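You operate a simulated robot arm through the tools that you are given. There is no shell and no other tool. Be economical: measure what you need, move in short steps, check, and stop when the job is done.

You run a simulated robot arm. Do the job below in one go: nothing can be reset, and whatever is moved stays where it is left.

TASK
Put the socks from the counter into the divided tray in pairs; leave the odd yellow one.
Fine: both grey socks in the yellow cell, both striped socks in the blue cell.

It is judged by the outcome, as a careful person would: the job done as asked, and still so three seconds after it is handed in. It fails if anything else is knocked over, pushed out of place, dropped, spilled or broken.

THE ROBOT
A 6-joint arm with a two-finger parallel gripper, fixed in place. Base frame: the origin is at the foot of the arm, x ahead of it, y to its left, z up; the work surface is at about z = 0.91. Units: m, rad, N and s.
With the tool pointing down near the work surface it reaches from about 0.46 to 0.86 m from the base axis. Its first joint turns from -2.007 to 2.007 rad. Payload 4.2 kg.
Tool frame: the origin (TCP) lies between the finger pads and is the grasp point; the fingertips stand 0.023 m ahead of it; z points along the fingers, y is the line along which they close. Largest opening 0.094 m; finger width 0.038, thickness 0.01; the body of the gripper, 0.054 by 0.096 m, starts 0.039 m behind the TCP.
Orientation is told as [roll, pitch, yaw] about the base's x, y, z axes, in that order, counted from this pose: with the fingers straight down and closing along the base's y, the tool's x points along the base's -x, its y along +y and its z along -z.

THE INTERFACE
- The arm moves only by the tool move_arm. Its argument "plan" is a list of rows, each an object of numbers (a shift or turn left out is 0, a gripper value left out holds the last): "x", "y", "z": the shift along the tool's x, y, z in cm; "wx", "wy", "wz": the turn, a rotation vector about the tool's x, y, z in rad; "gripper": the finger opening in cm, from 0 to 9.4. In form: [{"x": .., "y": .., "z": .., "wx": .., "wy": .., "wz": .., "gripper": ..}, ...]. A call has 1 to 10 rows; each row is the pose to reach, as a shift and turn from the pose commanded when the call began, along the tool's axes at that moment. Rows are played at 5 a second. More than 0.05 m and 0.15 rad between two rows, or a gripper value outside its range, and nothing of the call is played. Where a pose cannot be reached the arm comes as near as it can. A force on the tool above 40 N (or 10 N above the force at the start of the call, whichever is more), or a blocked arm, ends the call early, and 0.2 s more pass. The fingers move at their own pace (about 0.108 m/s each) and stop on an object; they squeeze with about 38 N. The grip force told is the motor's: it shows also when the fingers shut on nothing. Time passes only in rows, and 0.2 s behind the last, so rows that repeat a pose let the fingers close. The reply holds the time, the measured pose of the TCP, the force on the tool along the base axes, the opening and the grip force, in the units named above and with some noise.
- Cameras (640 x 400 px; columns grow to the right, rows downward): "scene" is fixed at [0.0496, 0.6505, 1.4903]; the picture's right is [-0.74, -0.67, 0.00], its down [-0.34, 0.38, -0.86] and it looks along [0.58, -0.64, -0.51] (base axes); focal length 353 px, centre (320, 200). "wrist" rides on the gripper at [-0.039, 0, -0.044] in the tool frame; the picture's right is [0.00, -1.00, 0.00], its down [0.97, 0.00, -0.24] and it looks along [0.24, 0.00, 0.97] (tool axes); focal length 218 px, centre (320, 200).
- camera(camera): a new picture of that camera. The clock stands still meanwhile.
- slide_trunk(by): slides the trunk up (or, below 0, down) by that many m; the arm rides with it, the base frame stays. It gives what a move gives, with no picture.
- locate(camera, pixels): there is no depth. For up to 12 entries [column, row, z] of the newest picture of that camera ("zoom" is the newest enlarged one), the place [x, y] in the base frame at which the ray of that pixel passes the height z, good to about 0.002 m. The clock stands still meanwhile.
- zoom(camera, box): a new picture of the part [left, top, right, bottom] of that camera's present view, enlarged. The clock stands still meanwhile.
- job_done(): hands the job in; it is judged then, once.

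Keep the steps short. Do not move on a guess: measure, check each grasp and each placing, and mend mistakes. In all there are 80 turns and 54 pictures (those below and enlarged ones count). Leave the gripper open and the arm clear of the work at the hand-in unless told otherwise, and finish with a single line.

The tools are called after "Emit:" by a JSON object that holds its "fn" and its "kwargs". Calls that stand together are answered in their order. move_arm: Moves the arm, as the interface text tells. Its arguments: {"type":"object","properties":{"plan":{"type":"array"}},"required":["plan"]} The other tools are called the same way: slide_trunk (by) slides the trunk up or down; camera (camera) takes a picture; locate (camera, pixels) gives the place at which the rays of pixels pass given heights; zoom (camera, box) takes an enlarged picture of a part of a camera's view; job_done () hands the job in.

At the start:

```text
clock: 0.0
ee_pos: [0.5013, 0.0212, 1.2054]
ee_rot: [0.0, 0.0, 0.002]
wrist_force: [0.1, 0.2, -0.4]
opening: 0.0939
grip_force: 0.0
trunk travel left (down, up): [-0.85, 0.14]
```

scene: 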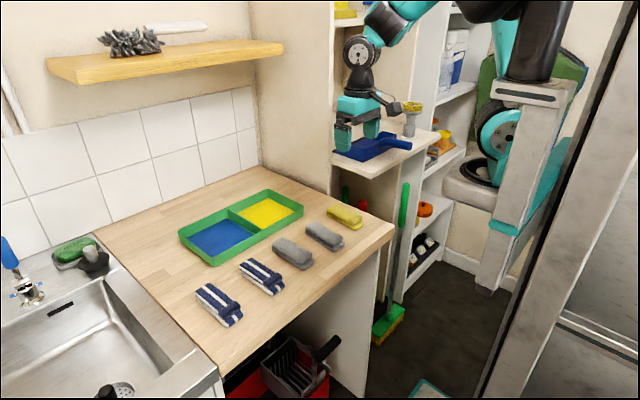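
wrist: 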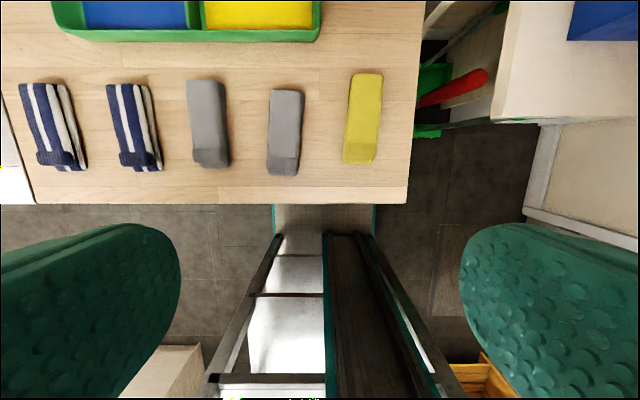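

I see in the wrist view two striped socks (left), two grey ones (centre) and a yellow one (right), with the tray at the top. I'll measure their places.

Emit:
{"fn": "locate", "kwargs": {"camera": "wrist", "pixels": [[42, 84, 0.93], [64, 168, 0.93], [128, 84, 0.93], [145, 168, 0.93], [205, 80, 0.93], [211, 166, 0.93], [287, 90, 0.93], [283, 174, 0.93], [363, 75, 0.93], [360, 162, 0.93], [195, 20, 0.93], [315, 35, 0.93]]}}

Emit:
{"fn": "locate", "kwargs": {"camera": "scene", "pixels": [[180, 237, 0.94], [213, 266, 0.94], [302, 209, 0.94], [266, 190, 0.94], [229, 206, 0.94], [259, 232, 0.94], [221, 237, 0.915], [265, 211, 0.915], [293, 253, 0.93], [324, 236, 0.93], [262, 275, 0.93], [219, 304, 0.93]]}}

Emit:
{"fn": "zoom", "kwargs": {"camera": "scene", "box": [160, 170, 400, 340]}}

```text
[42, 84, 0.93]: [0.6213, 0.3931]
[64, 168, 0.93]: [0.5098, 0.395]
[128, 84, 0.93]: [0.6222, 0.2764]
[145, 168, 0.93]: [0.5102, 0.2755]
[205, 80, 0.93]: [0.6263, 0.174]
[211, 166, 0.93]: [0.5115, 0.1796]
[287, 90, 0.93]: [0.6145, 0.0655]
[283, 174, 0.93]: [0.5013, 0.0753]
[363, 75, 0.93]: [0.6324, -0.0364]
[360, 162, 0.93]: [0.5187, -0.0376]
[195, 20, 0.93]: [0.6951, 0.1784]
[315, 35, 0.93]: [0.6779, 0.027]
```

```text
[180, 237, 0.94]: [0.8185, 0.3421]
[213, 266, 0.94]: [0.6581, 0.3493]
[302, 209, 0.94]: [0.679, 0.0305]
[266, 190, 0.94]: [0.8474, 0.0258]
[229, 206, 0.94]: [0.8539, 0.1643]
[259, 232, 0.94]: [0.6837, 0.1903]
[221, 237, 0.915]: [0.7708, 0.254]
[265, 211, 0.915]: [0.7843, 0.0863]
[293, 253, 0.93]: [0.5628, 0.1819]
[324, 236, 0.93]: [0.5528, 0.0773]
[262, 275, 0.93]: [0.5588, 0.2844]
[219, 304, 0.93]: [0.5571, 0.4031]
```

```text
2.35 times, centred on (280, 255) of scene
```

zoom: 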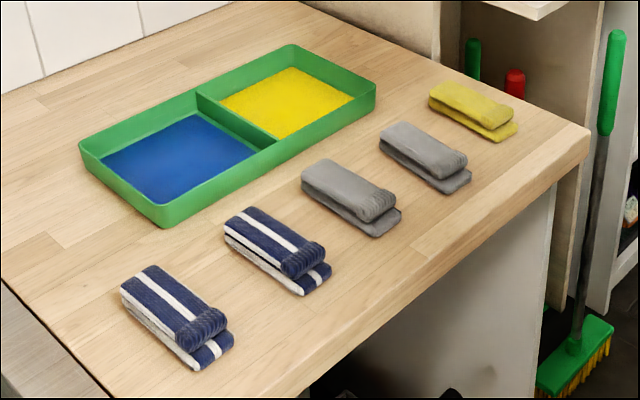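

The grey sock nearer the yellow one lies around (0.558, 0.07), and the tray spans x 0.66–0.85, y 0.03–0.345. I'll go above that sock with the gripper open and look closer.

Emit:
{"fn": "move_arm", "kwargs": {"plan": [{"x": -1.4, "y": 1.2, "z": 4}, {"x": -2.8, "y": 2.4, "z": 8}, {"x": -4.2, "y": 3.6, "z": 12}, {"x": -5.7, "y": 4.9, "z": 15.5}, {"x": -5.7, "y": 4.9, "z": 15.5}]}}

Emit:
{"fn": "camera", "kwargs": {"camera": "wrist"}}

```text
clock: 1.2
ee_pos: [0.5583, 0.0691, 1.0527]
ee_rot: [0.001, -0.002, 0.0]
wrist_force: [-0.5, -0.2, -0.9]
opening: 0.0939
grip_force: 0.0
trunk travel left (down, up): [-0.85, 0.14]
```

```text
50 pictures are left
```

wrist: 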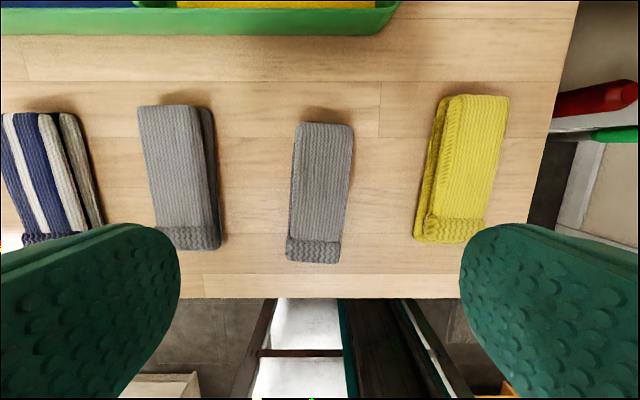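

Now the grey sock is seen at (320,190), slightly turned. I'll measure its corners and the other grey.

Emit:
{"fn": "locate", "kwargs": {"camera": "wrist", "pixels": [[300, 123, 0.94], [352, 126, 0.94], [286, 260, 0.94], [337, 262, 0.94], [320, 192, 0.94], [320, 192, 0.925], [138, 106, 0.94], [198, 106, 0.94], [160, 246, 0.94], [220, 248, 0.94], [320, 36, 0.91], [320, 12, 0.94]]}}

Emit:
{"fn": "locate", "kwargs": {"camera": "zoom", "pixels": [[381, 138, 0.94], [405, 121, 0.94], [467, 160, 0.94], [438, 178, 0.94], [450, 193, 0.91], [471, 178, 0.91], [160, 230, 0.91], [164, 204, 0.94], [374, 100, 0.91], [376, 82, 0.94]]}}

```text
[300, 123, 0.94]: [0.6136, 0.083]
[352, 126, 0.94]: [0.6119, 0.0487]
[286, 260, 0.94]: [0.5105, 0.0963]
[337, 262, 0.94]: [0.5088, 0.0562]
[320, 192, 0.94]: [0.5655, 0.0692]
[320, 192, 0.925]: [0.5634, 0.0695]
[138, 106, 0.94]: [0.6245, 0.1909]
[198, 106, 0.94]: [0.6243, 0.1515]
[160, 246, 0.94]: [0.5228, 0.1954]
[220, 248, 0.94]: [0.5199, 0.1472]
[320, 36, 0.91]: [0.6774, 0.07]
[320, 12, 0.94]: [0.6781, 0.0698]
```

```text
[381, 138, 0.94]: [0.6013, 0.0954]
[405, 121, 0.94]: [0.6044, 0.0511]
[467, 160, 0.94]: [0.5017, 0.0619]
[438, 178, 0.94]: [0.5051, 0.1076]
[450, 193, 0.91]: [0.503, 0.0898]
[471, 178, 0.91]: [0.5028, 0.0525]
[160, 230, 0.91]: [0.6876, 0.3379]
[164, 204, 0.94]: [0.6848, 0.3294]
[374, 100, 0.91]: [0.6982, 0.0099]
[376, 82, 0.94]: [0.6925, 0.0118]
```

Sock centre (0.561, 0.071), turned about −0.10 rad, 4 cm wide. I'll turn the tool, set the opening to 7 cm and go down to z ≈ 0.937.

Emit:
{"fn": "move_arm", "kwargs": {"plan": [{"x": -0.3, "y": 0.2, "z": 3, "wz": 0.1, "gripper": 7}, {"x": -0.3, "y": 0.2, "z": 7, "wz": 0.1}, {"x": -0.3, "y": 0.2, "z": 10, "wz": 0.1}, {"x": -0.3, "y": 0.2, "z": 11.6, "wz": 0.1}, {"x": -0.3, "y": 0.2, "z": 11.6, "wz": 0.1}]}}

Emit:
{"fn": "camera", "kwargs": {"camera": "wrist"}}

```text
clock: 2.4
ee_pos: [0.5641, 0.0729, 0.9355]
ee_rot: [0.0, -0.001, -0.101]
wrist_force: [0.7, 0.1, -0.1]
opening: 0.0701
grip_force: 0.0
trunk travel left (down, up): [-0.85, 0.14]
```

```text
49 pictures are left
```

wrist: 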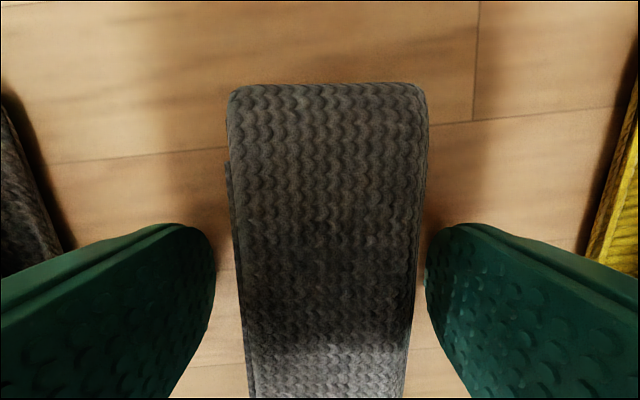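

The sock lies straight between the fingers with room on both sides. Closing.

Emit:
{"fn": "move_arm", "kwargs": {"plan": [{"gripper": 0}, {"gripper": 0}, {"gripper": 0}, {"gripper": 0}]}}

Emit:
{"fn": "move_arm", "kwargs": {"plan": [{"z": -2}, {"z": -6}, {"z": -10}, {"z": -10}]}}

Emit:
{"fn": "camera", "kwargs": {"camera": "wrist"}}

Emit:
{"fn": "camera", "kwargs": {"camera": "scene"}}

```text
clock: 3.4
ee_pos: [0.5645, 0.0718, 0.9358]
ee_rot: [0.0, 0.001, -0.1]
wrist_force: [-0.2, -0.2, 0.0]
opening: 0.0437
grip_force: 37.9
trunk travel left (down, up): [-0.85, 0.14]
```

```text
clock: 4.4
ee_pos: [0.5609, 0.0707, 1.0349]
ee_rot: [-0.001, 0.0, -0.101]
wrist_force: [0.5, -0.4, 0.2]
opening: 0.0441
grip_force: 37.5
trunk travel left (down, up): [-0.85, 0.14]
```

```text
48 pictures are left
```

wrist: 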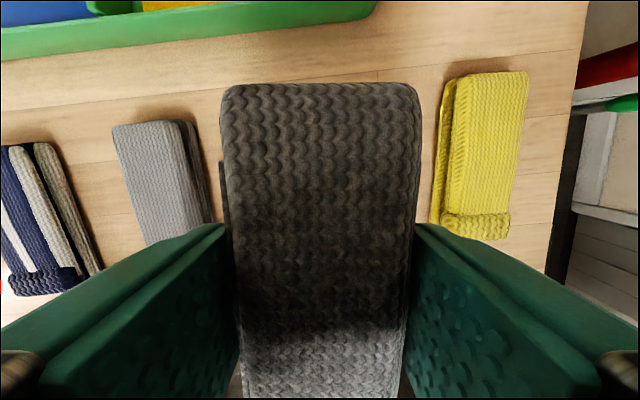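

```text
47 pictures are left
```

scene: 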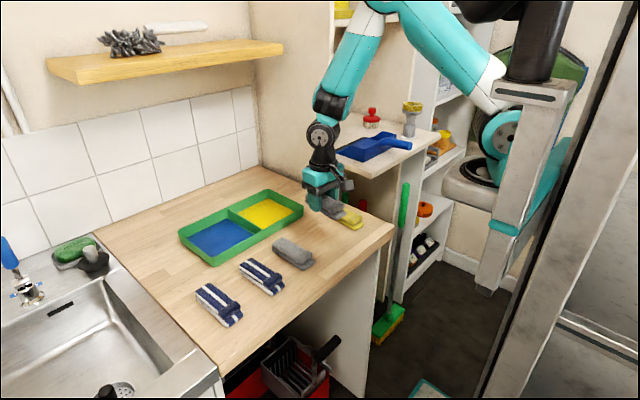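

Held firmly (opening 4.4 cm). I'll move toward the tray, straighten the tool, and look at the cell.

Emit:
{"fn": "move_arm", "kwargs": {"plan": [{"x": -3.3, "y": 0.5, "z": -1, "wz": -0.03}, {"x": -6.6, "y": 0.9, "z": -2, "wz": -0.07}, {"x": -9.9, "y": 1.4, "z": -2, "wz": -0.1}, {"x": -9.9, "y": 1.4, "z": -2, "wz": -0.1}]}}

Emit:
{"fn": "camera", "kwargs": {"camera": "wrist"}}

```text
clock: 5.4
ee_pos: [0.6616, 0.0801, 1.0573]
ee_rot: [-0.001, -0.001, 0.002]
wrist_force: [1.2, -0.4, -0.4]
opening: 0.0438
grip_force: 38.0
trunk travel left (down, up): [-0.85, 0.14]
```

```text
46 pictures are left
```

wrist: 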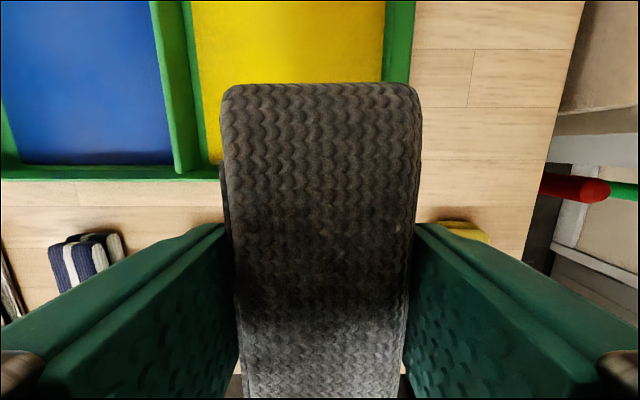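

Emit:
{"fn": "locate", "kwargs": {"camera": "wrist", "pixels": [[384, 40, 0.913], [389, 40, 0.94], [414, 40, 0.94], [200, 40, 0.913], [188, 40, 0.94], [157, 40, 0.94], [166, 100, 0.913], [22, 160, 0.913], [4, 160, 0.94], [100, 180, 0.94], [100, 163, 0.94], [100, 158, 0.913]]}}

Emit:
{"fn": "locate", "kwargs": {"camera": "scene", "pixels": [[266, 189, 0.94], [180, 233, 0.94], [190, 238, 0.913], [265, 198, 0.913], [302, 208, 0.94]]}}

```text
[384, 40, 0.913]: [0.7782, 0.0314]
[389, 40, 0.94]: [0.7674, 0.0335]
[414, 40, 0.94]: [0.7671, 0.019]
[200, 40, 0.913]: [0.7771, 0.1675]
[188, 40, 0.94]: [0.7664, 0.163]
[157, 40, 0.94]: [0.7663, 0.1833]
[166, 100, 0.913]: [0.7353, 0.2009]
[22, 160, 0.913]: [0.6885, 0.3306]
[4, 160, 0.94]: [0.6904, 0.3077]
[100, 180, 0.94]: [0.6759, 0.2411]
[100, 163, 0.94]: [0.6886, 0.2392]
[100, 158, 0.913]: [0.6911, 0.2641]
```

```text
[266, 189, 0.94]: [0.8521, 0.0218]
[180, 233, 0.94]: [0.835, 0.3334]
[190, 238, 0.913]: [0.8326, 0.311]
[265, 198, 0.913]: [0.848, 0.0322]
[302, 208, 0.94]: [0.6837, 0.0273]
```

Yellow cell inner: y 0.033–0.165, x about 0.69–0.835. The first grey goes to y ≈ 0.069 so the second fits beside it. I'll move above that spot.

Emit:
{"fn": "move_arm", "kwargs": {"plan": [{"x": -3.4, "y": -0.4}, {"x": -6.8, "y": -0.8}, {"x": -10.2, "y": -1.1, "z": 2}, {"x": -10.2, "y": -1.1, "z": 5}, {"x": -10.2, "y": -1.1, "z": 5}]}}

Emit:
{"fn": "zoom", "kwargs": {"camera": "scene", "box": [160, 150, 400, 300]}}

Emit:
{"fn": "camera", "kwargs": {"camera": "wrist"}}

```text
clock: 6.6
ee_pos: [0.7636, 0.0659, 1.0054]
ee_rot: [-0.001, 0.001, 0.001]
wrist_force: [0.3, -0.3, -0.4]
opening: 0.0438
grip_force: 37.7
trunk travel left (down, up): [-0.85, 0.14]
```

```text
2.67 times, centred on (280, 225) of scene
```

zoom: 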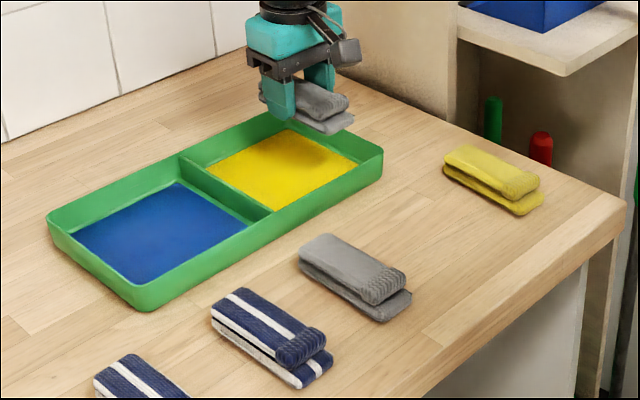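

```text
44 pictures are left
```

wrist: 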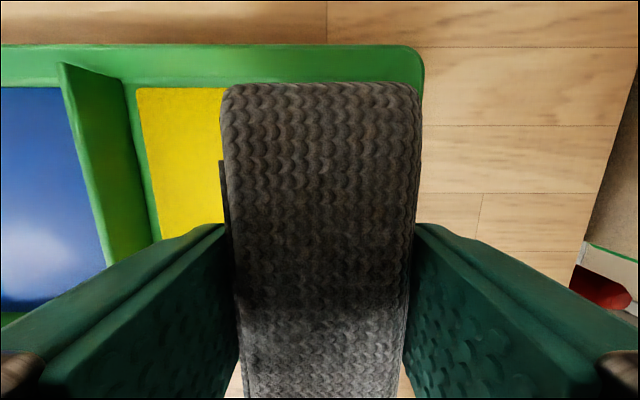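

Emit:
{"fn": "locate", "kwargs": {"camera": "wrist", "pixels": [[180, 46, 0.94], [180, 88, 0.913], [130, 85, 0.94], [60, 66, 0.94], [125, 83, 0.94], [423, 80, 0.94], [160, 240, 0.913], [137, 92, 0.913], [121, 85, 0.94], [75, 120, 0.94]]}}

```text
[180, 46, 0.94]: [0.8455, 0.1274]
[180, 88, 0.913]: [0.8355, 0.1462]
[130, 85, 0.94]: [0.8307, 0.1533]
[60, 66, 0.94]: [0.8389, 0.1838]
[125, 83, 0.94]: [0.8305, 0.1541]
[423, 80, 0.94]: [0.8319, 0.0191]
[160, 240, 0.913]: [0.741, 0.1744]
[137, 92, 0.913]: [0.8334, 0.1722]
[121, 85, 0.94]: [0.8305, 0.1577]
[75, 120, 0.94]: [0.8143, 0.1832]
```

Clear above the cell; it actually reaches y ≈ 0.172. I shift 0.4 cm to the left and lower to just above the cell floor.

Emit:
{"fn": "move_arm", "kwargs": {"plan": [{"y": 0.4, "z": 0}, {"y": 0.4, "z": 3}, {"y": 0.4, "z": 5}, {"y": 0.4, "z": 6}, {"y": 0.4, "z": 6}]}}

Emit:
{"fn": "camera", "kwargs": {"camera": "wrist"}}

```text
clock: 7.8
ee_pos: [0.7642, 0.0689, 0.9454]
ee_rot: [-0.001, 0.0, 0.0]
wrist_force: [0.1, -1.4, 0.1]
opening: 0.0439
grip_force: 37.9
trunk travel left (down, up): [-0.85, 0.14]
```

```text
43 pictures are left
```

wrist: 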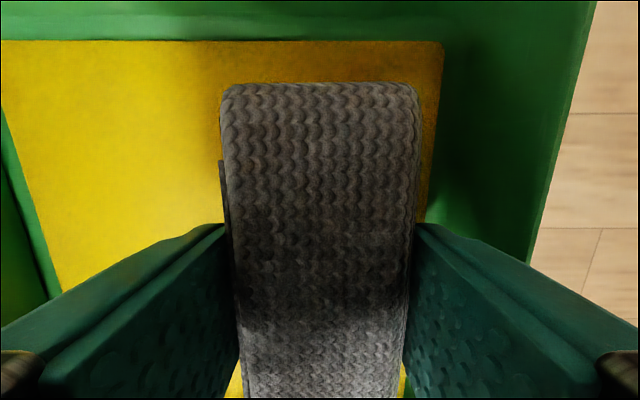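

The sock is inside the cell, low above the floor. A small side force (−1.4 N) suggests the finger is near the wall, so I'll shift 0.3 cm inward, open a little, and rise.

Emit:
{"fn": "move_arm", "kwargs": {"plan": [{"y": 0.3}, {"y": 0.3, "gripper": 5.4}, {"y": 0.3}, {"y": 0.3, "z": -2}, {"y": 0.3, "z": -5}, {"y": 0.3, "z": -9}, {"y": 0.3, "z": -9}]}}

Emit:
{"fn": "camera", "kwargs": {"camera": "wrist"}}

```text
clock: 9.4
ee_pos: [0.7659, 0.0716, 1.0353]
ee_rot: [0.001, -0.001, 0.002]
wrist_force: [-0.4, 0.0, 0.2]
opening: 0.054
grip_force: 0.2
trunk travel left (down, up): [-0.85, 0.14]
```

```text
42 pictures are left
```

wrist: 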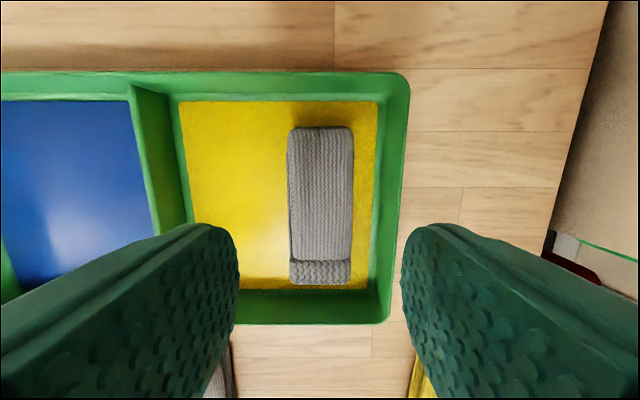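

The first grey sock lies flat in the yellow cell. I measure the room left and the other grey sock's position (earlier corners at z 0.94: centre about (0.573, 0.171), angle ≈ −0.01… to check).

Emit:
{"fn": "locate", "kwargs": {"camera": "wrist", "pixels": [[287, 150, 0.945], [290, 260, 0.945], [180, 110, 0.913], [187, 200, 0.913], [165, 100, 0.94], [128, 90, 0.94], [378, 120, 0.913]]}}

Emit:
{"fn": "move_arm", "kwargs": {"plan": [{"x": 4, "y": 2.5, "z": -2, "gripper": 7}, {"x": 8, "y": 5, "z": -2}, {"x": 12, "y": 7.5, "z": -2}, {"x": 16, "y": 10, "z": -2}, {"x": 19.6, "y": 10, "z": -1}, {"x": 19.6, "y": 10, "z": 0}]}}

Emit:
{"fn": "camera", "kwargs": {"camera": "wrist"}}

```text
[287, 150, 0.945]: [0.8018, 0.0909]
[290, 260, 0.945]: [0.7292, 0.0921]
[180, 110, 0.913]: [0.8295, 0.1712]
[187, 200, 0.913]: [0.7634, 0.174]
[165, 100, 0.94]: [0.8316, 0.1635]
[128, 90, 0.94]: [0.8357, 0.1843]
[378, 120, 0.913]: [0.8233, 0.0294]
```

```text
refused: row 1 steps farther than a row can; nothing moved
```

```text
41 pictures are left
```

wrist: 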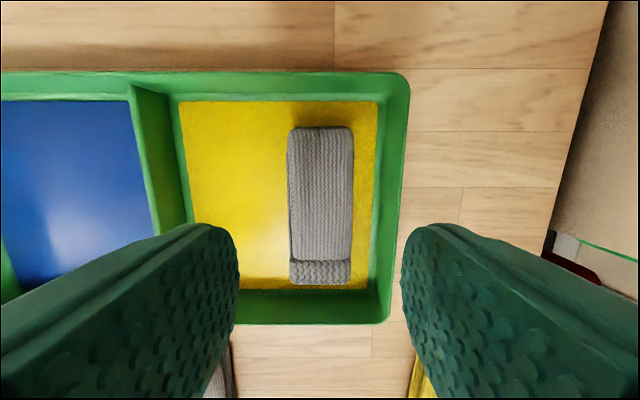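

Sock's left edge is at y ≈ 0.092 and the divider at ≈ 0.172, so the second can go at y ≈ 0.13. The last move was refused (step too long), so I repeat it with shorter steps.

Emit:
{"fn": "move_arm", "kwargs": {"plan": [{"x": 3.6, "y": 2, "z": -1, "gripper": 7}, {"x": 7.4, "y": 4, "z": -2}, {"x": 11, "y": 6, "z": -2}, {"x": 14.6, "y": 8, "z": -2}, {"x": 18, "y": 10, "z": -1}, {"x": 19.6, "y": 10, "z": 0}, {"x": 19.6, "y": 10, "z": 0}]}}

Emit:
{"fn": "camera", "kwargs": {"camera": "wrist"}}

```text
clock: 11.0
ee_pos: [0.5698, 0.173, 1.0342]
ee_rot: [0.0, 0.0, -0.001]
wrist_force: [-0.1, 0.9, -1.0]
opening: 0.0701
grip_force: 0.1
trunk travel left (down, up): [-0.85, 0.14]
```

```text
40 pictures are left
```

wrist: 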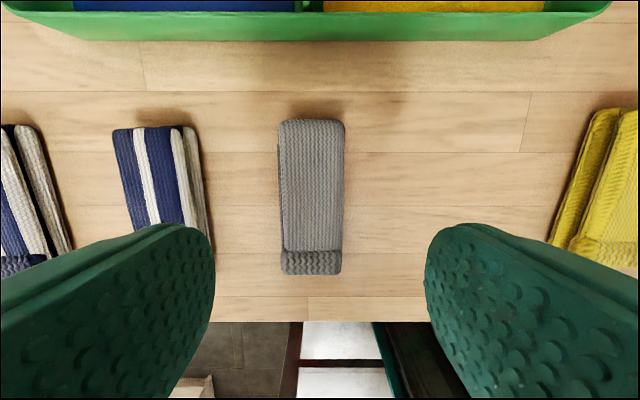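

Emit:
{"fn": "locate", "kwargs": {"camera": "wrist", "pixels": [[280, 125, 0.94], [345, 125, 0.94], [281, 272, 0.94], [341, 272, 0.94], [312, 120, 0.94], [311, 274, 0.94]]}}

```text
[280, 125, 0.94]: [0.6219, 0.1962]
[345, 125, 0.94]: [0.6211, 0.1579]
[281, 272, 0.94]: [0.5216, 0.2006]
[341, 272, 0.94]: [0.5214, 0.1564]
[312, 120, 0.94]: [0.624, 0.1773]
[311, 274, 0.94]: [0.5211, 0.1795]
```

Sock centre (0.572, 0.178), nearly straight. Lowering over it with opening 7 cm.

Emit:
{"fn": "move_arm", "kwargs": {"plan": [{"x": -0.2, "y": 0.5, "z": 2, "wz": 0.02}, {"x": -0.2, "y": 0.5, "z": 6, "wz": 0.02}, {"x": -0.2, "y": 0.5, "z": 9, "wz": 0.02}, {"x": -0.2, "y": 0.5, "z": 9.8, "wz": 0.02}, {"x": -0.2, "y": 0.5, "z": 9.8, "wz": 0.02}]}}

Emit:
{"fn": "camera", "kwargs": {"camera": "wrist"}}

```text
clock: 12.2
ee_pos: [0.5711, 0.1755, 0.9365]
ee_rot: [-0.001, 0.0, -0.02]
wrist_force: [-0.2, 0.0, 0.0]
opening: 0.0697
grip_force: 0.1
trunk travel left (down, up): [-0.85, 0.14]
```

```text
39 pictures are left
```

wrist: 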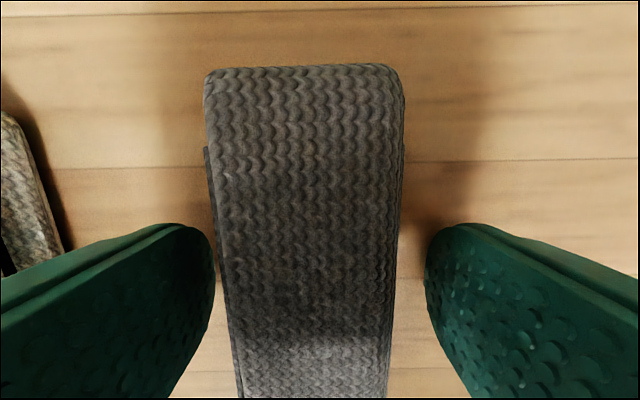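

Sock is slightly left of centre; shift 0.3 cm, close, and lift.

Emit:
{"fn": "move_arm", "kwargs": {"plan": [{"y": 0.3, "wz": -0.02}, {"y": 0.3, "wz": -0.02, "gripper": 0}, {"y": 0.3, "wz": -0.02}, {"y": 0.3, "wz": -0.02}, {"y": 0.3, "wz": -0.02}, {"y": 0.3, "wz": -0.02, "z": -3}, {"y": 0.3, "wz": -0.02, "z": -7}, {"y": 0.3, "wz": -0.02, "z": -11}, {"y": 0.3, "wz": -0.02, "z": -11}]}}

Emit:
{"fn": "camera", "kwargs": {"camera": "wrist"}}

```text
clock: 14.2
ee_pos: [0.5691, 0.181, 1.0481]
ee_rot: [-0.002, -0.001, 0.003]
wrist_force: [0.0, -0.1, 0.1]
opening: 0.0436
grip_force: 38.3
trunk travel left (down, up): [-0.85, 0.14]
```

```text
38 pictures are left
```

wrist: 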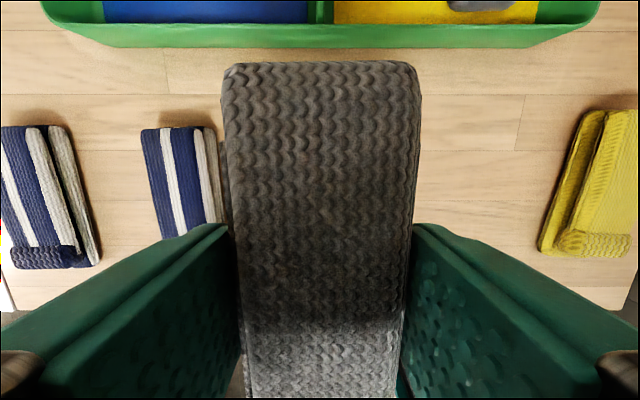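

Held. Carry to above (0.758, 0.131).

Emit:
{"fn": "move_arm", "kwargs": {"plan": [{"x": -3.8, "y": -1, "z": 0}, {"x": -7.6, "y": -2}, {"x": -11.4, "y": -3}, {"x": -15.2, "y": -4}, {"x": -18.9, "y": -5}, {"x": -18.9, "y": -5, "z": 4}, {"x": -18.9, "y": -5, "z": 4}]}}

Emit:
{"fn": "camera", "kwargs": {"camera": "wrist"}}

```text
clock: 15.8
ee_pos: [0.7586, 0.1295, 1.0082]
ee_rot: [0.002, 0.0, 0.0]
wrist_force: [-0.3, 0.7, -0.2]
opening: 0.0438
grip_force: 37.7
trunk travel left (down, up): [-0.85, 0.14]
```

```text
37 pictures are left
```

wrist: 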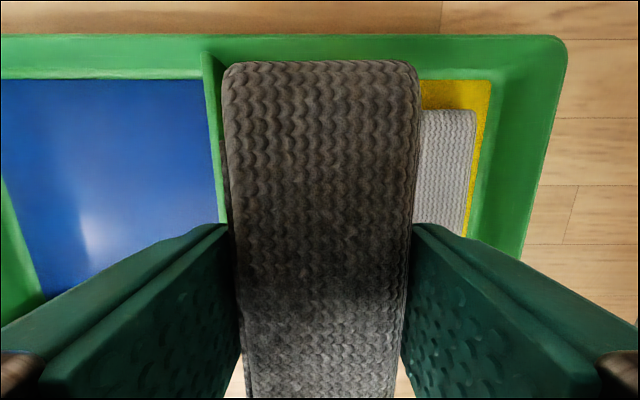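

Emit:
{"fn": "locate", "kwargs": {"camera": "wrist", "pixels": [[202, 60, 0.94], [224, 66, 0.94], [216, 200, 0.913], [476, 112, 0.94], [466, 230, 0.94]]}}

Emit:
{"fn": "move_arm", "kwargs": {"plan": [{"z": 2}, {"z": 3.5}, {"z": 3.5}]}}

Emit:
{"fn": "camera", "kwargs": {"camera": "wrist"}}

Emit:
{"fn": "zoom", "kwargs": {"camera": "scene", "box": [200, 150, 320, 225]}}

```text
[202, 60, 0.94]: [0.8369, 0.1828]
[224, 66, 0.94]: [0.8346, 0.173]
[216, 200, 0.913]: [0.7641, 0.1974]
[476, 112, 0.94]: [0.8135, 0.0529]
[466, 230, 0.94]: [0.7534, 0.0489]
```

```text
clock: 16.6
ee_pos: [0.7581, 0.1296, 0.9716]
ee_rot: [0.001, 0.001, 0.002]
wrist_force: [-0.5, 0.7, -0.2]
opening: 0.044
grip_force: 38.5
trunk travel left (down, up): [-0.85, 0.14]
```

```text
36 pictures are left
```

wrist: 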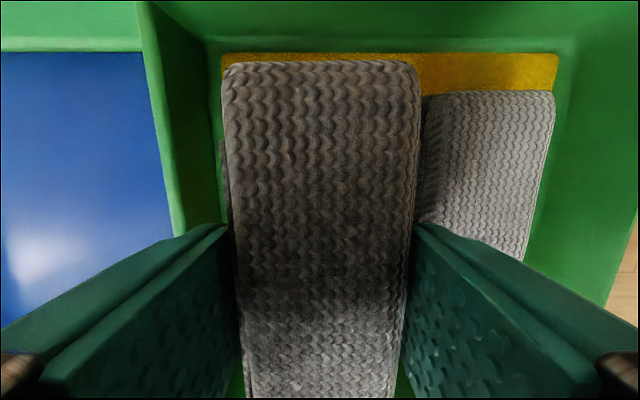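

```text
5.33 times, centred on (260, 188) of scene
```

zoom: 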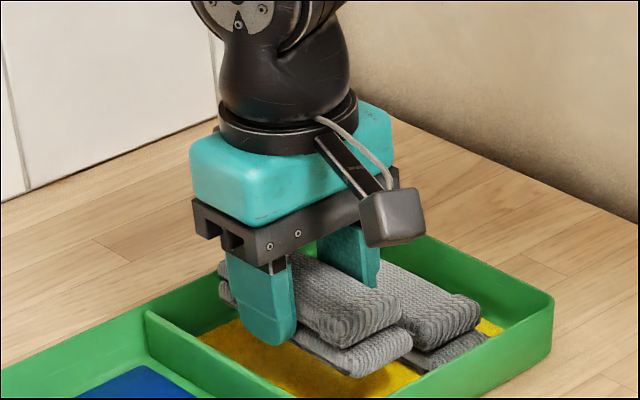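

Clear on both sides. Shift 0.2 cm left, lower to z ≈ 0.946, open slightly, and rise.

Emit:
{"fn": "move_arm", "kwargs": {"plan": [{"y": 0.2, "z": 1}, {"y": 0.2, "z": 2.6}, {"y": 0.2, "z": 2.6}, {"y": 0.2, "z": 2.6, "gripper": 5.2}, {"y": 0.2, "z": 2.6}, {"y": 0.2, "z": 1}, {"y": 0.2, "z": -2}, {"y": 0.2, "z": -6}, {"y": 0.2, "z": -6}]}}

Emit:
{"fn": "camera", "kwargs": {"camera": "wrist"}}

```text
clock: 18.6
ee_pos: [0.7603, 0.1325, 1.032]
ee_rot: [-0.002, 0.0, 0.002]
wrist_force: [0.5, 0.1, -0.9]
opening: 0.0517
grip_force: 0.0
trunk travel left (down, up): [-0.85, 0.14]
```

```text
34 pictures are left
```

wrist: 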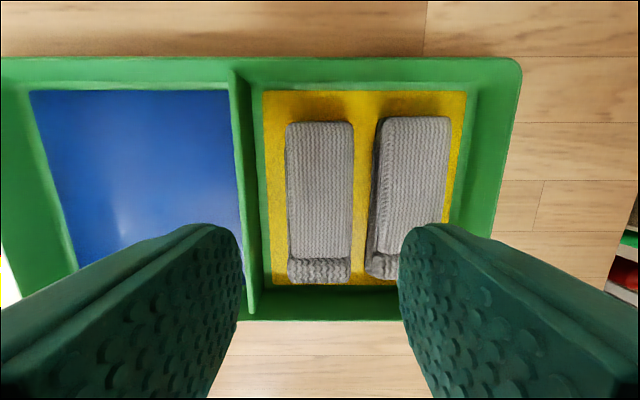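

Both greys lie flat in the yellow cell. Next: measure the blue cell, then go above the nearer striped sock, around (0.566, 0.276).

Emit:
{"fn": "locate", "kwargs": {"camera": "wrist", "pixels": [[238, 130, 0.913], [242, 200, 0.913], [30, 95, 0.913], [75, 265, 0.913], [235, 80, 0.94], [4, 85, 0.94], [228, 80, 0.94]]}}

Emit:
{"fn": "move_arm", "kwargs": {"plan": [{"x": 3.5, "y": 2.5, "z": -1, "gripper": 7}, {"x": 7, "y": 5, "z": -2}, {"x": 10.5, "y": 7.5, "z": -2}, {"x": 14, "y": 10, "z": -2}, {"x": 17, "y": 12.5, "z": -2}, {"x": 19.4, "y": 14.5, "z": -1}, {"x": 19.4, "y": 14.5, "z": -1}]}}

Emit:
{"fn": "camera", "kwargs": {"camera": "wrist"}}

```text
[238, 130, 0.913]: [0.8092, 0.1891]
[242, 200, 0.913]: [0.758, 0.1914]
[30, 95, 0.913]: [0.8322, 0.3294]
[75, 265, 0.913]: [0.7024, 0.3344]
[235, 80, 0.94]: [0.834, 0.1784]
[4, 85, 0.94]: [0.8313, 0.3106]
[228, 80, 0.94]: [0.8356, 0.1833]
```

```text
clock: 20.2
ee_pos: [0.5661, 0.2765, 1.0414]
ee_rot: [0.0, 0.0, -0.001]
wrist_force: [-0.6, -0.4, 0.9]
opening: 0.0699
grip_force: 0.0
trunk travel left (down, up): [-0.85, 0.14]
```

```text
33 pictures are left
```

wrist: 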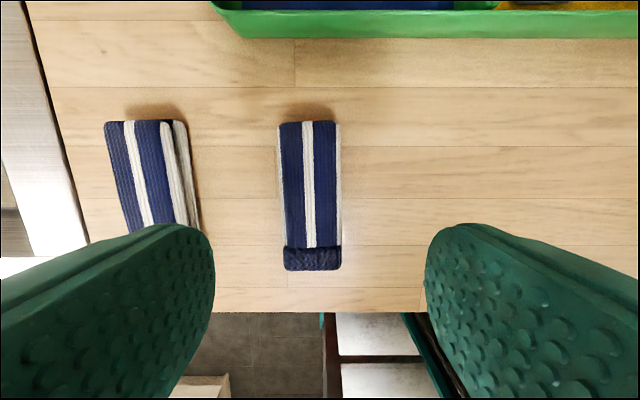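

Emit:
{"fn": "locate", "kwargs": {"camera": "wrist", "pixels": [[277, 124, 0.94], [340, 124, 0.94], [285, 268, 0.94], [342, 268, 0.94], [106, 124, 0.94], [172, 122, 0.94]]}}

```text
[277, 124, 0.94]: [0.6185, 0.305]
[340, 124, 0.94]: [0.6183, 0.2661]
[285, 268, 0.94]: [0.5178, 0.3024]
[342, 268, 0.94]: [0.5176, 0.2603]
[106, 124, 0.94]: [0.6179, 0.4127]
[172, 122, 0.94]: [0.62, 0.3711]
```

Striped sock centre (0.568, 0.2835), turn +0.04 rad. Lower over it.

Emit:
{"fn": "move_arm", "kwargs": {"plan": [{"x": -0.2, "y": 0.75, "z": 2, "wz": -0.04}, {"x": -0.2, "y": 0.75, "z": 6, "wz": -0.04}, {"x": -0.2, "y": 0.75, "z": 9, "wz": -0.04}, {"x": -0.2, "y": 0.75, "z": 10.5, "wz": -0.04}, {"x": -0.2, "y": 0.75, "z": 10.5, "wz": -0.04}]}}

Emit:
{"fn": "camera", "kwargs": {"camera": "wrist"}}

```text
clock: 21.4
ee_pos: [0.5682, 0.2844, 0.9389]
ee_rot: [-0.001, 0.0, 0.039]
wrist_force: [0.3, 0.2, 0.6]
opening: 0.0702
grip_force: 0.1
trunk travel left (down, up): [-0.85, 0.14]
```

```text
32 pictures are left
```

wrist: 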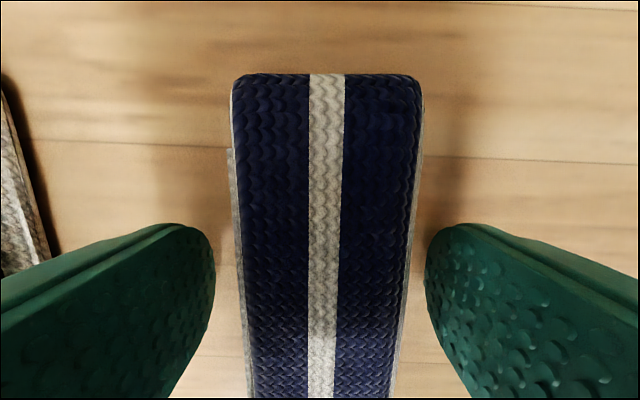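

Well centred. Lower 0.2 cm more, close, and lift.

Emit:
{"fn": "move_arm", "kwargs": {"plan": [{"z": 0.2}, {"z": 0.2, "gripper": 0}, {"z": 0.2}, {"z": 0.2}, {"z": 0.2}, {"z": -3}, {"z": -7}, {"z": -11, "wz": 0.04}, {"z": -11, "wz": 0.04}]}}

Emit:
{"fn": "camera", "kwargs": {"camera": "wrist"}}

```text
clock: 23.4
ee_pos: [0.5669, 0.2851, 1.0456]
ee_rot: [-0.001, 0.0, -0.001]
wrist_force: [-0.1, 0.3, -0.4]
opening: 0.0435
grip_force: 38.5
trunk travel left (down, up): [-0.85, 0.14]
```

```text
31 pictures are left
```

wrist: 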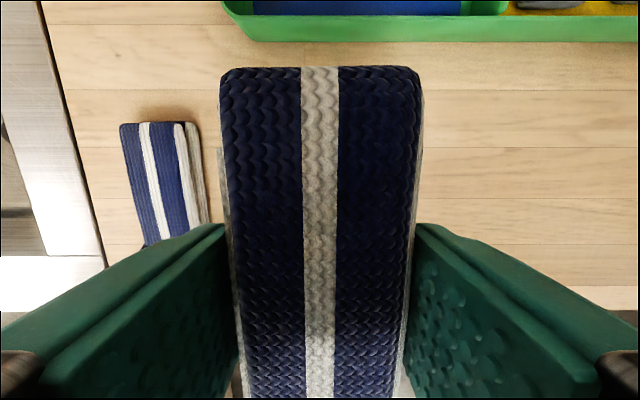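

Held. Carry to above (0.760, 0.229) in the blue cell, divider side.

Emit:
{"fn": "move_arm", "kwargs": {"plan": [{"x": -3.8, "y": -1.1}, {"x": -7.6, "y": -2.2}, {"x": -11.4, "y": -3.3}, {"x": -15.2, "y": -4.4}, {"x": -19.3, "y": -5.6}, {"x": -19.3, "y": -5.6, "z": 4}, {"x": -19.3, "y": -5.6, "z": 7.3}, {"x": -19.3, "y": -5.6, "z": 7.3}]}}

Emit:
{"fn": "camera", "kwargs": {"camera": "wrist"}}

```text
clock: 25.2
ee_pos: [0.761, 0.2282, 0.9749]
ee_rot: [0.0, 0.001, 0.002]
wrist_force: [-0.3, 1.6, 0.6]
opening: 0.0437
grip_force: 37.8
trunk travel left (down, up): [-0.85, 0.14]
```

```text
30 pictures are left
```

wrist: 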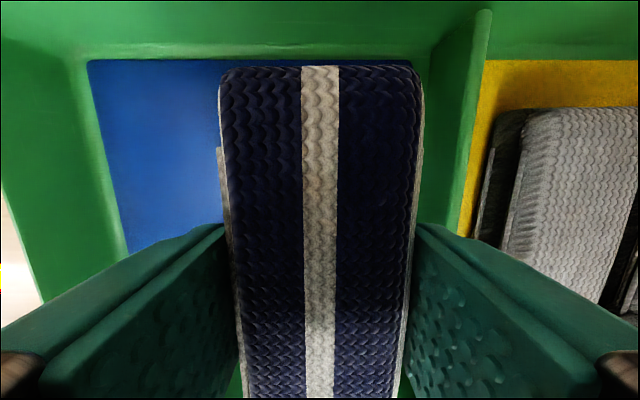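

Clear of the divider. Lower to z ≈ 0.946, open slightly, rise.

Emit:
{"fn": "move_arm", "kwargs": {"plan": [{"z": 1}, {"z": 2.8}, {"z": 2.8}, {"z": 2.8, "gripper": 5.2}, {"z": 2.8}, {"z": 1}, {"z": -2}, {"z": -6}, {"z": -6}]}}

Emit:
{"fn": "camera", "kwargs": {"camera": "wrist"}}

```text
clock: 27.2
ee_pos: [0.7591, 0.229, 1.0354]
ee_rot: [-0.001, -0.001, 0.001]
wrist_force: [-0.2, 0.1, -0.9]
opening: 0.0515
grip_force: 0.1
trunk travel left (down, up): [-0.85, 0.14]
```

```text
29 pictures are left
```

wrist: 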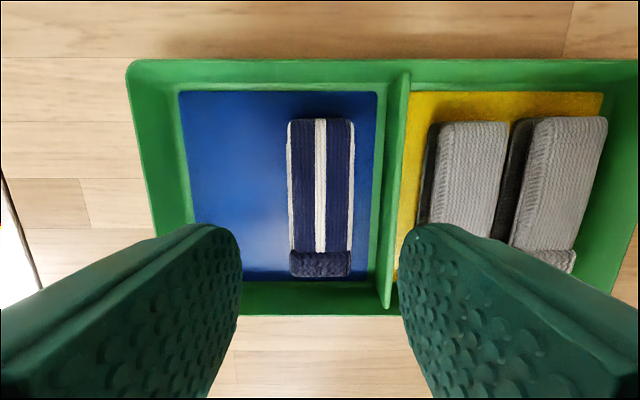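

First striped sock is in place. Measure its free left side, then move above the last striped sock near (0.567, 0.395).

Emit:
{"fn": "locate", "kwargs": {"camera": "wrist", "pixels": [[287, 125, 0.945], [290, 265, 0.945], [180, 100, 0.913], [195, 210, 0.913], [160, 95, 0.94]]}}

Emit:
{"fn": "move_arm", "kwargs": {"plan": [{"x": 3.3, "y": 2.8, "z": -1, "gripper": 7}, {"x": 6.6, "y": 5.6, "z": -2}, {"x": 9.9, "y": 8.4, "z": -2}, {"x": 13.2, "y": 11.2, "z": -2}, {"x": 16.5, "y": 14, "z": -2}, {"x": 19.4, "y": 16.6, "z": -1}, {"x": 19.4, "y": 16.6, "z": -1}]}}

Emit:
{"fn": "camera", "kwargs": {"camera": "wrist"}}

```text
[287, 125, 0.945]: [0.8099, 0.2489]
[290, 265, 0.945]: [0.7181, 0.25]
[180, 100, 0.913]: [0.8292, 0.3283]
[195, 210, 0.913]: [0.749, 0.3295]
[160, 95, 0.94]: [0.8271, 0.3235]
```

```text
clock: 28.8
ee_pos: [0.5645, 0.394, 1.0443]
ee_rot: [0.0, 0.001, -0.002]
wrist_force: [0.6, 0.4, -0.5]
opening: 0.07
grip_force: 0.1
trunk travel left (down, up): [-0.85, 0.14]
```

```text
28 pictures are left
```

wrist: 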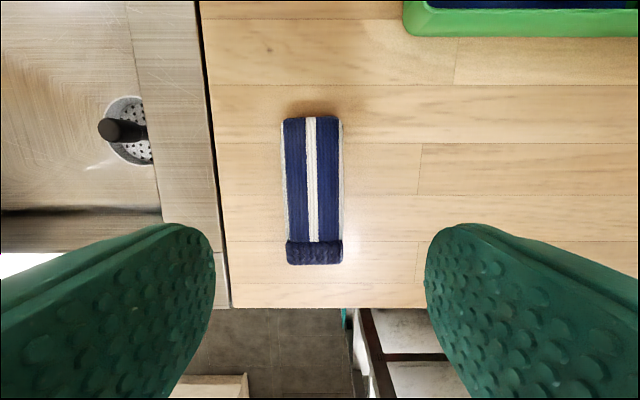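

Emit:
{"fn": "locate", "kwargs": {"camera": "wrist", "pixels": [[281, 122, 0.94], [341, 122, 0.94], [287, 263, 0.94], [342, 263, 0.94], [205, 120, 0.91], [222, 240, 0.91]]}}

```text
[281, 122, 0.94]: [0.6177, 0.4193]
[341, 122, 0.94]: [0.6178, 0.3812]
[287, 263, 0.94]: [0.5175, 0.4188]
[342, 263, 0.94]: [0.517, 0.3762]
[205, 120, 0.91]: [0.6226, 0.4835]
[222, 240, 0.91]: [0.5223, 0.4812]
```

Sock centre (0.568, 0.399), turn about +0.03. Lower over it.

Emit:
{"fn": "move_arm", "kwargs": {"plan": [{"x": -0.3, "y": 0.5, "z": 2, "wz": -0.03}, {"x": -0.3, "y": 0.5, "z": 6, "wz": -0.03}, {"x": -0.3, "y": 0.5, "z": 9, "wz": -0.03}, {"x": -0.3, "y": 0.5, "z": 10.8, "wz": -0.03}, {"x": -0.3, "y": 0.5, "z": 10.8, "wz": -0.03}]}}

Emit:
{"fn": "camera", "kwargs": {"camera": "wrist"}}

```text
clock: 30.0
ee_pos: [0.5677, 0.3991, 0.9378]
ee_rot: [0.0, 0.0, 0.032]
wrist_force: [0.2, -0.2, -0.5]
opening: 0.0699
grip_force: 0.0
trunk travel left (down, up): [-0.85, 0.14]
```

```text
27 pictures are left
```

wrist: 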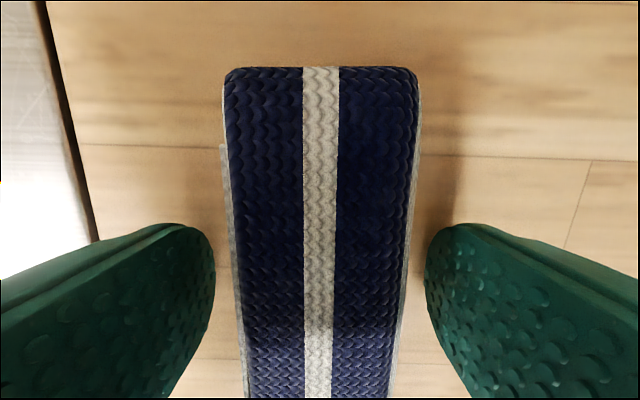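

Centred. Close and lift.

Emit:
{"fn": "move_arm", "kwargs": {"plan": [{"z": 0.1}, {"z": 0.1, "gripper": 0}, {"z": 0.1}, {"z": 0.1}, {"z": 0.1}, {"z": -3}, {"z": -7}, {"z": -11, "wz": 0.03}, {"z": -11, "wz": 0.03}]}}

Emit:
{"fn": "camera", "kwargs": {"camera": "wrist"}}

```text
clock: 32.0
ee_pos: [0.5701, 0.3993, 1.0459]
ee_rot: [0.0, -0.002, 0.001]
wrist_force: [-0.2, 0.0, 0.1]
opening: 0.044
grip_force: 38.3
trunk travel left (down, up): [-0.85, 0.14]
```

```text
26 pictures are left
```

wrist: 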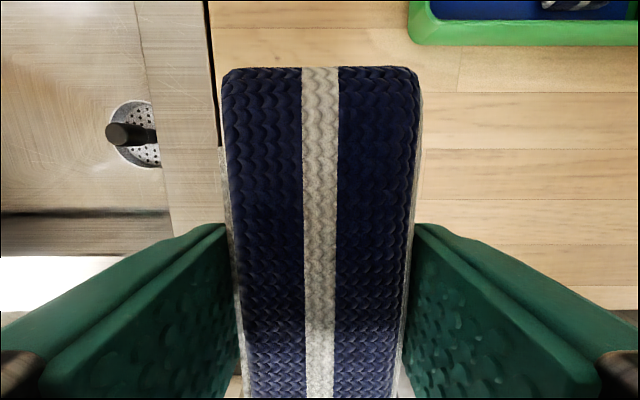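

Held. Carry to above (0.760, 0.290) in the blue cell.

Emit:
{"fn": "move_arm", "kwargs": {"plan": [{"x": -3.8, "y": -2.2}, {"x": -7.6, "y": -4.4}, {"x": -11.4, "y": -6.6}, {"x": -15.2, "y": -8.8}, {"x": -19.0, "y": -11}, {"x": -19.0, "y": -11, "z": 4}, {"x": -19.0, "y": -11, "z": 7}, {"x": -19.0, "y": -11, "z": 7}]}}

Emit:
{"fn": "camera", "kwargs": {"camera": "wrist"}}

Emit:
{"fn": "zoom", "kwargs": {"camera": "scene", "box": [160, 170, 320, 270]}}

```text
clock: 33.8
ee_pos: [0.7574, 0.2888, 0.9728]
ee_rot: [0.0, 0.001, 0.0]
wrist_force: [-0.1, 0.7, -0.4]
opening: 0.0439
grip_force: 38.0
trunk travel left (down, up): [-0.85, 0.14]
```

```text
25 pictures are left
```

wrist: 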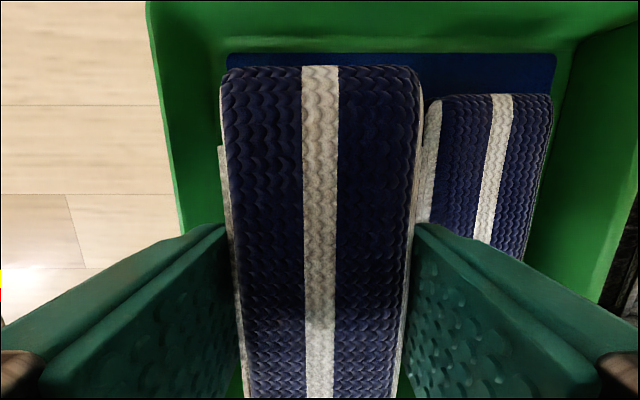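

```text
4.00 times, centred on (240, 220) of scene
```

zoom: 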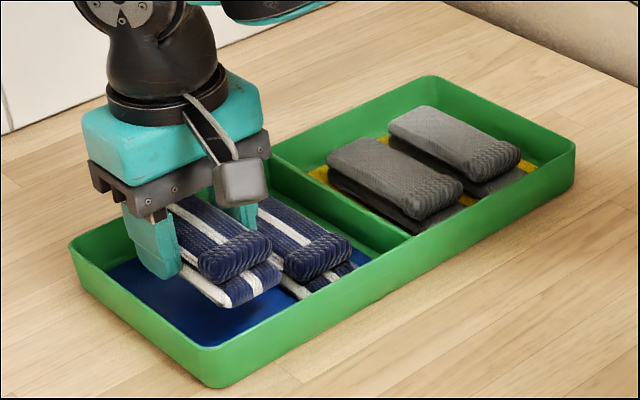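

Clear of the wall and the other sock. Lower, open slightly, rise.

Emit:
{"fn": "move_arm", "kwargs": {"plan": [{"z": 1}, {"z": 2.7}, {"z": 2.7}, {"z": 2.7, "gripper": 5.2}, {"z": 2.7}, {"z": 1}, {"z": -2}, {"z": -6}, {"z": -10}, {"z": -10}]}}

Emit:
{"fn": "camera", "kwargs": {"camera": "wrist"}}

```text
clock: 36.0
ee_pos: [0.7581, 0.2901, 1.077]
ee_rot: [0.0, 0.0, 0.001]
wrist_force: [-0.2, -0.5, 0.5]
opening: 0.0517
grip_force: 0.2
out of reach, approached as far as the arm can: row 2, 3, 4, 5, 6
trunk travel left (down, up): [-0.85, 0.14]
```

```text
23 pictures are left
```

wrist: 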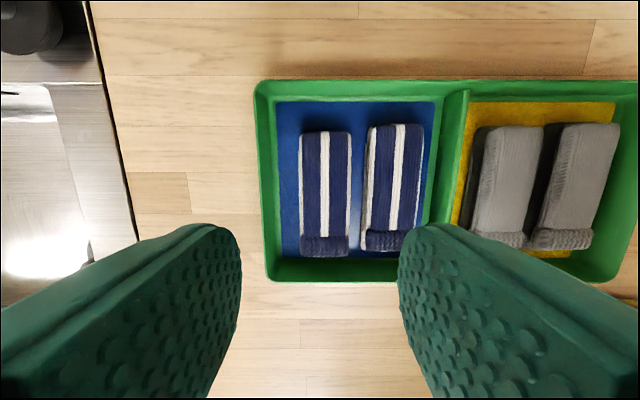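

The reach was slightly short at the bottom, but the sock lies flat in the blue cell. I'll retract the arm with the gripper open and check the whole scene.

Emit:
{"fn": "move_arm", "kwargs": {"plan": [{"x": 3, "y": -3, "z": -2, "gripper": 9.4}, {"x": 6, "y": -6, "z": -4}, {"x": 9, "y": -9, "z": -6}, {"x": 12, "y": -12, "z": -8}, {"x": 15, "y": -15, "z": -10}, {"x": 18, "y": -18, "z": -11}, {"x": 21, "y": -21, "z": -12}, {"x": 24, "y": -24, "z": -12}, {"x": 24, "y": -24, "z": -12}]}}

Emit:
{"fn": "camera", "kwargs": {"camera": "scene"}}

Emit:
{"fn": "zoom", "kwargs": {"camera": "scene", "box": [160, 170, 400, 320]}}

```text
clock: 38.0
ee_pos: [0.5175, 0.0484, 1.1947]
ee_rot: [0.0, -0.001, -0.001]
wrist_force: [0.3, 1.6, 0.3]
opening: 0.0938
grip_force: 0.0
trunk travel left (down, up): [-0.85, 0.14]
```

```text
22 pictures are left
```

scene: 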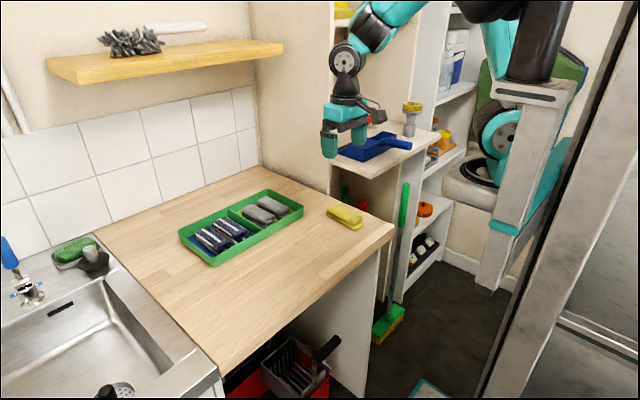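

```text
2.67 times, centred on (280, 245) of scene
```

zoom: 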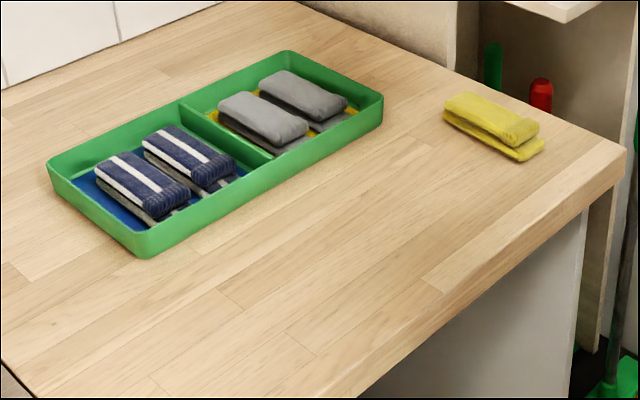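

All four socks are in their cells, the yellow one and the tray are where they were, and the arm is clear with the gripper open. Handing in.

Emit:
{"fn": "job_done", "kwargs": {}}

```text
The job is handed in.
```

Both grey socks are in the yellow cell and both striped socks in the blue cell; the odd yellow sock was left untouched on the counter.
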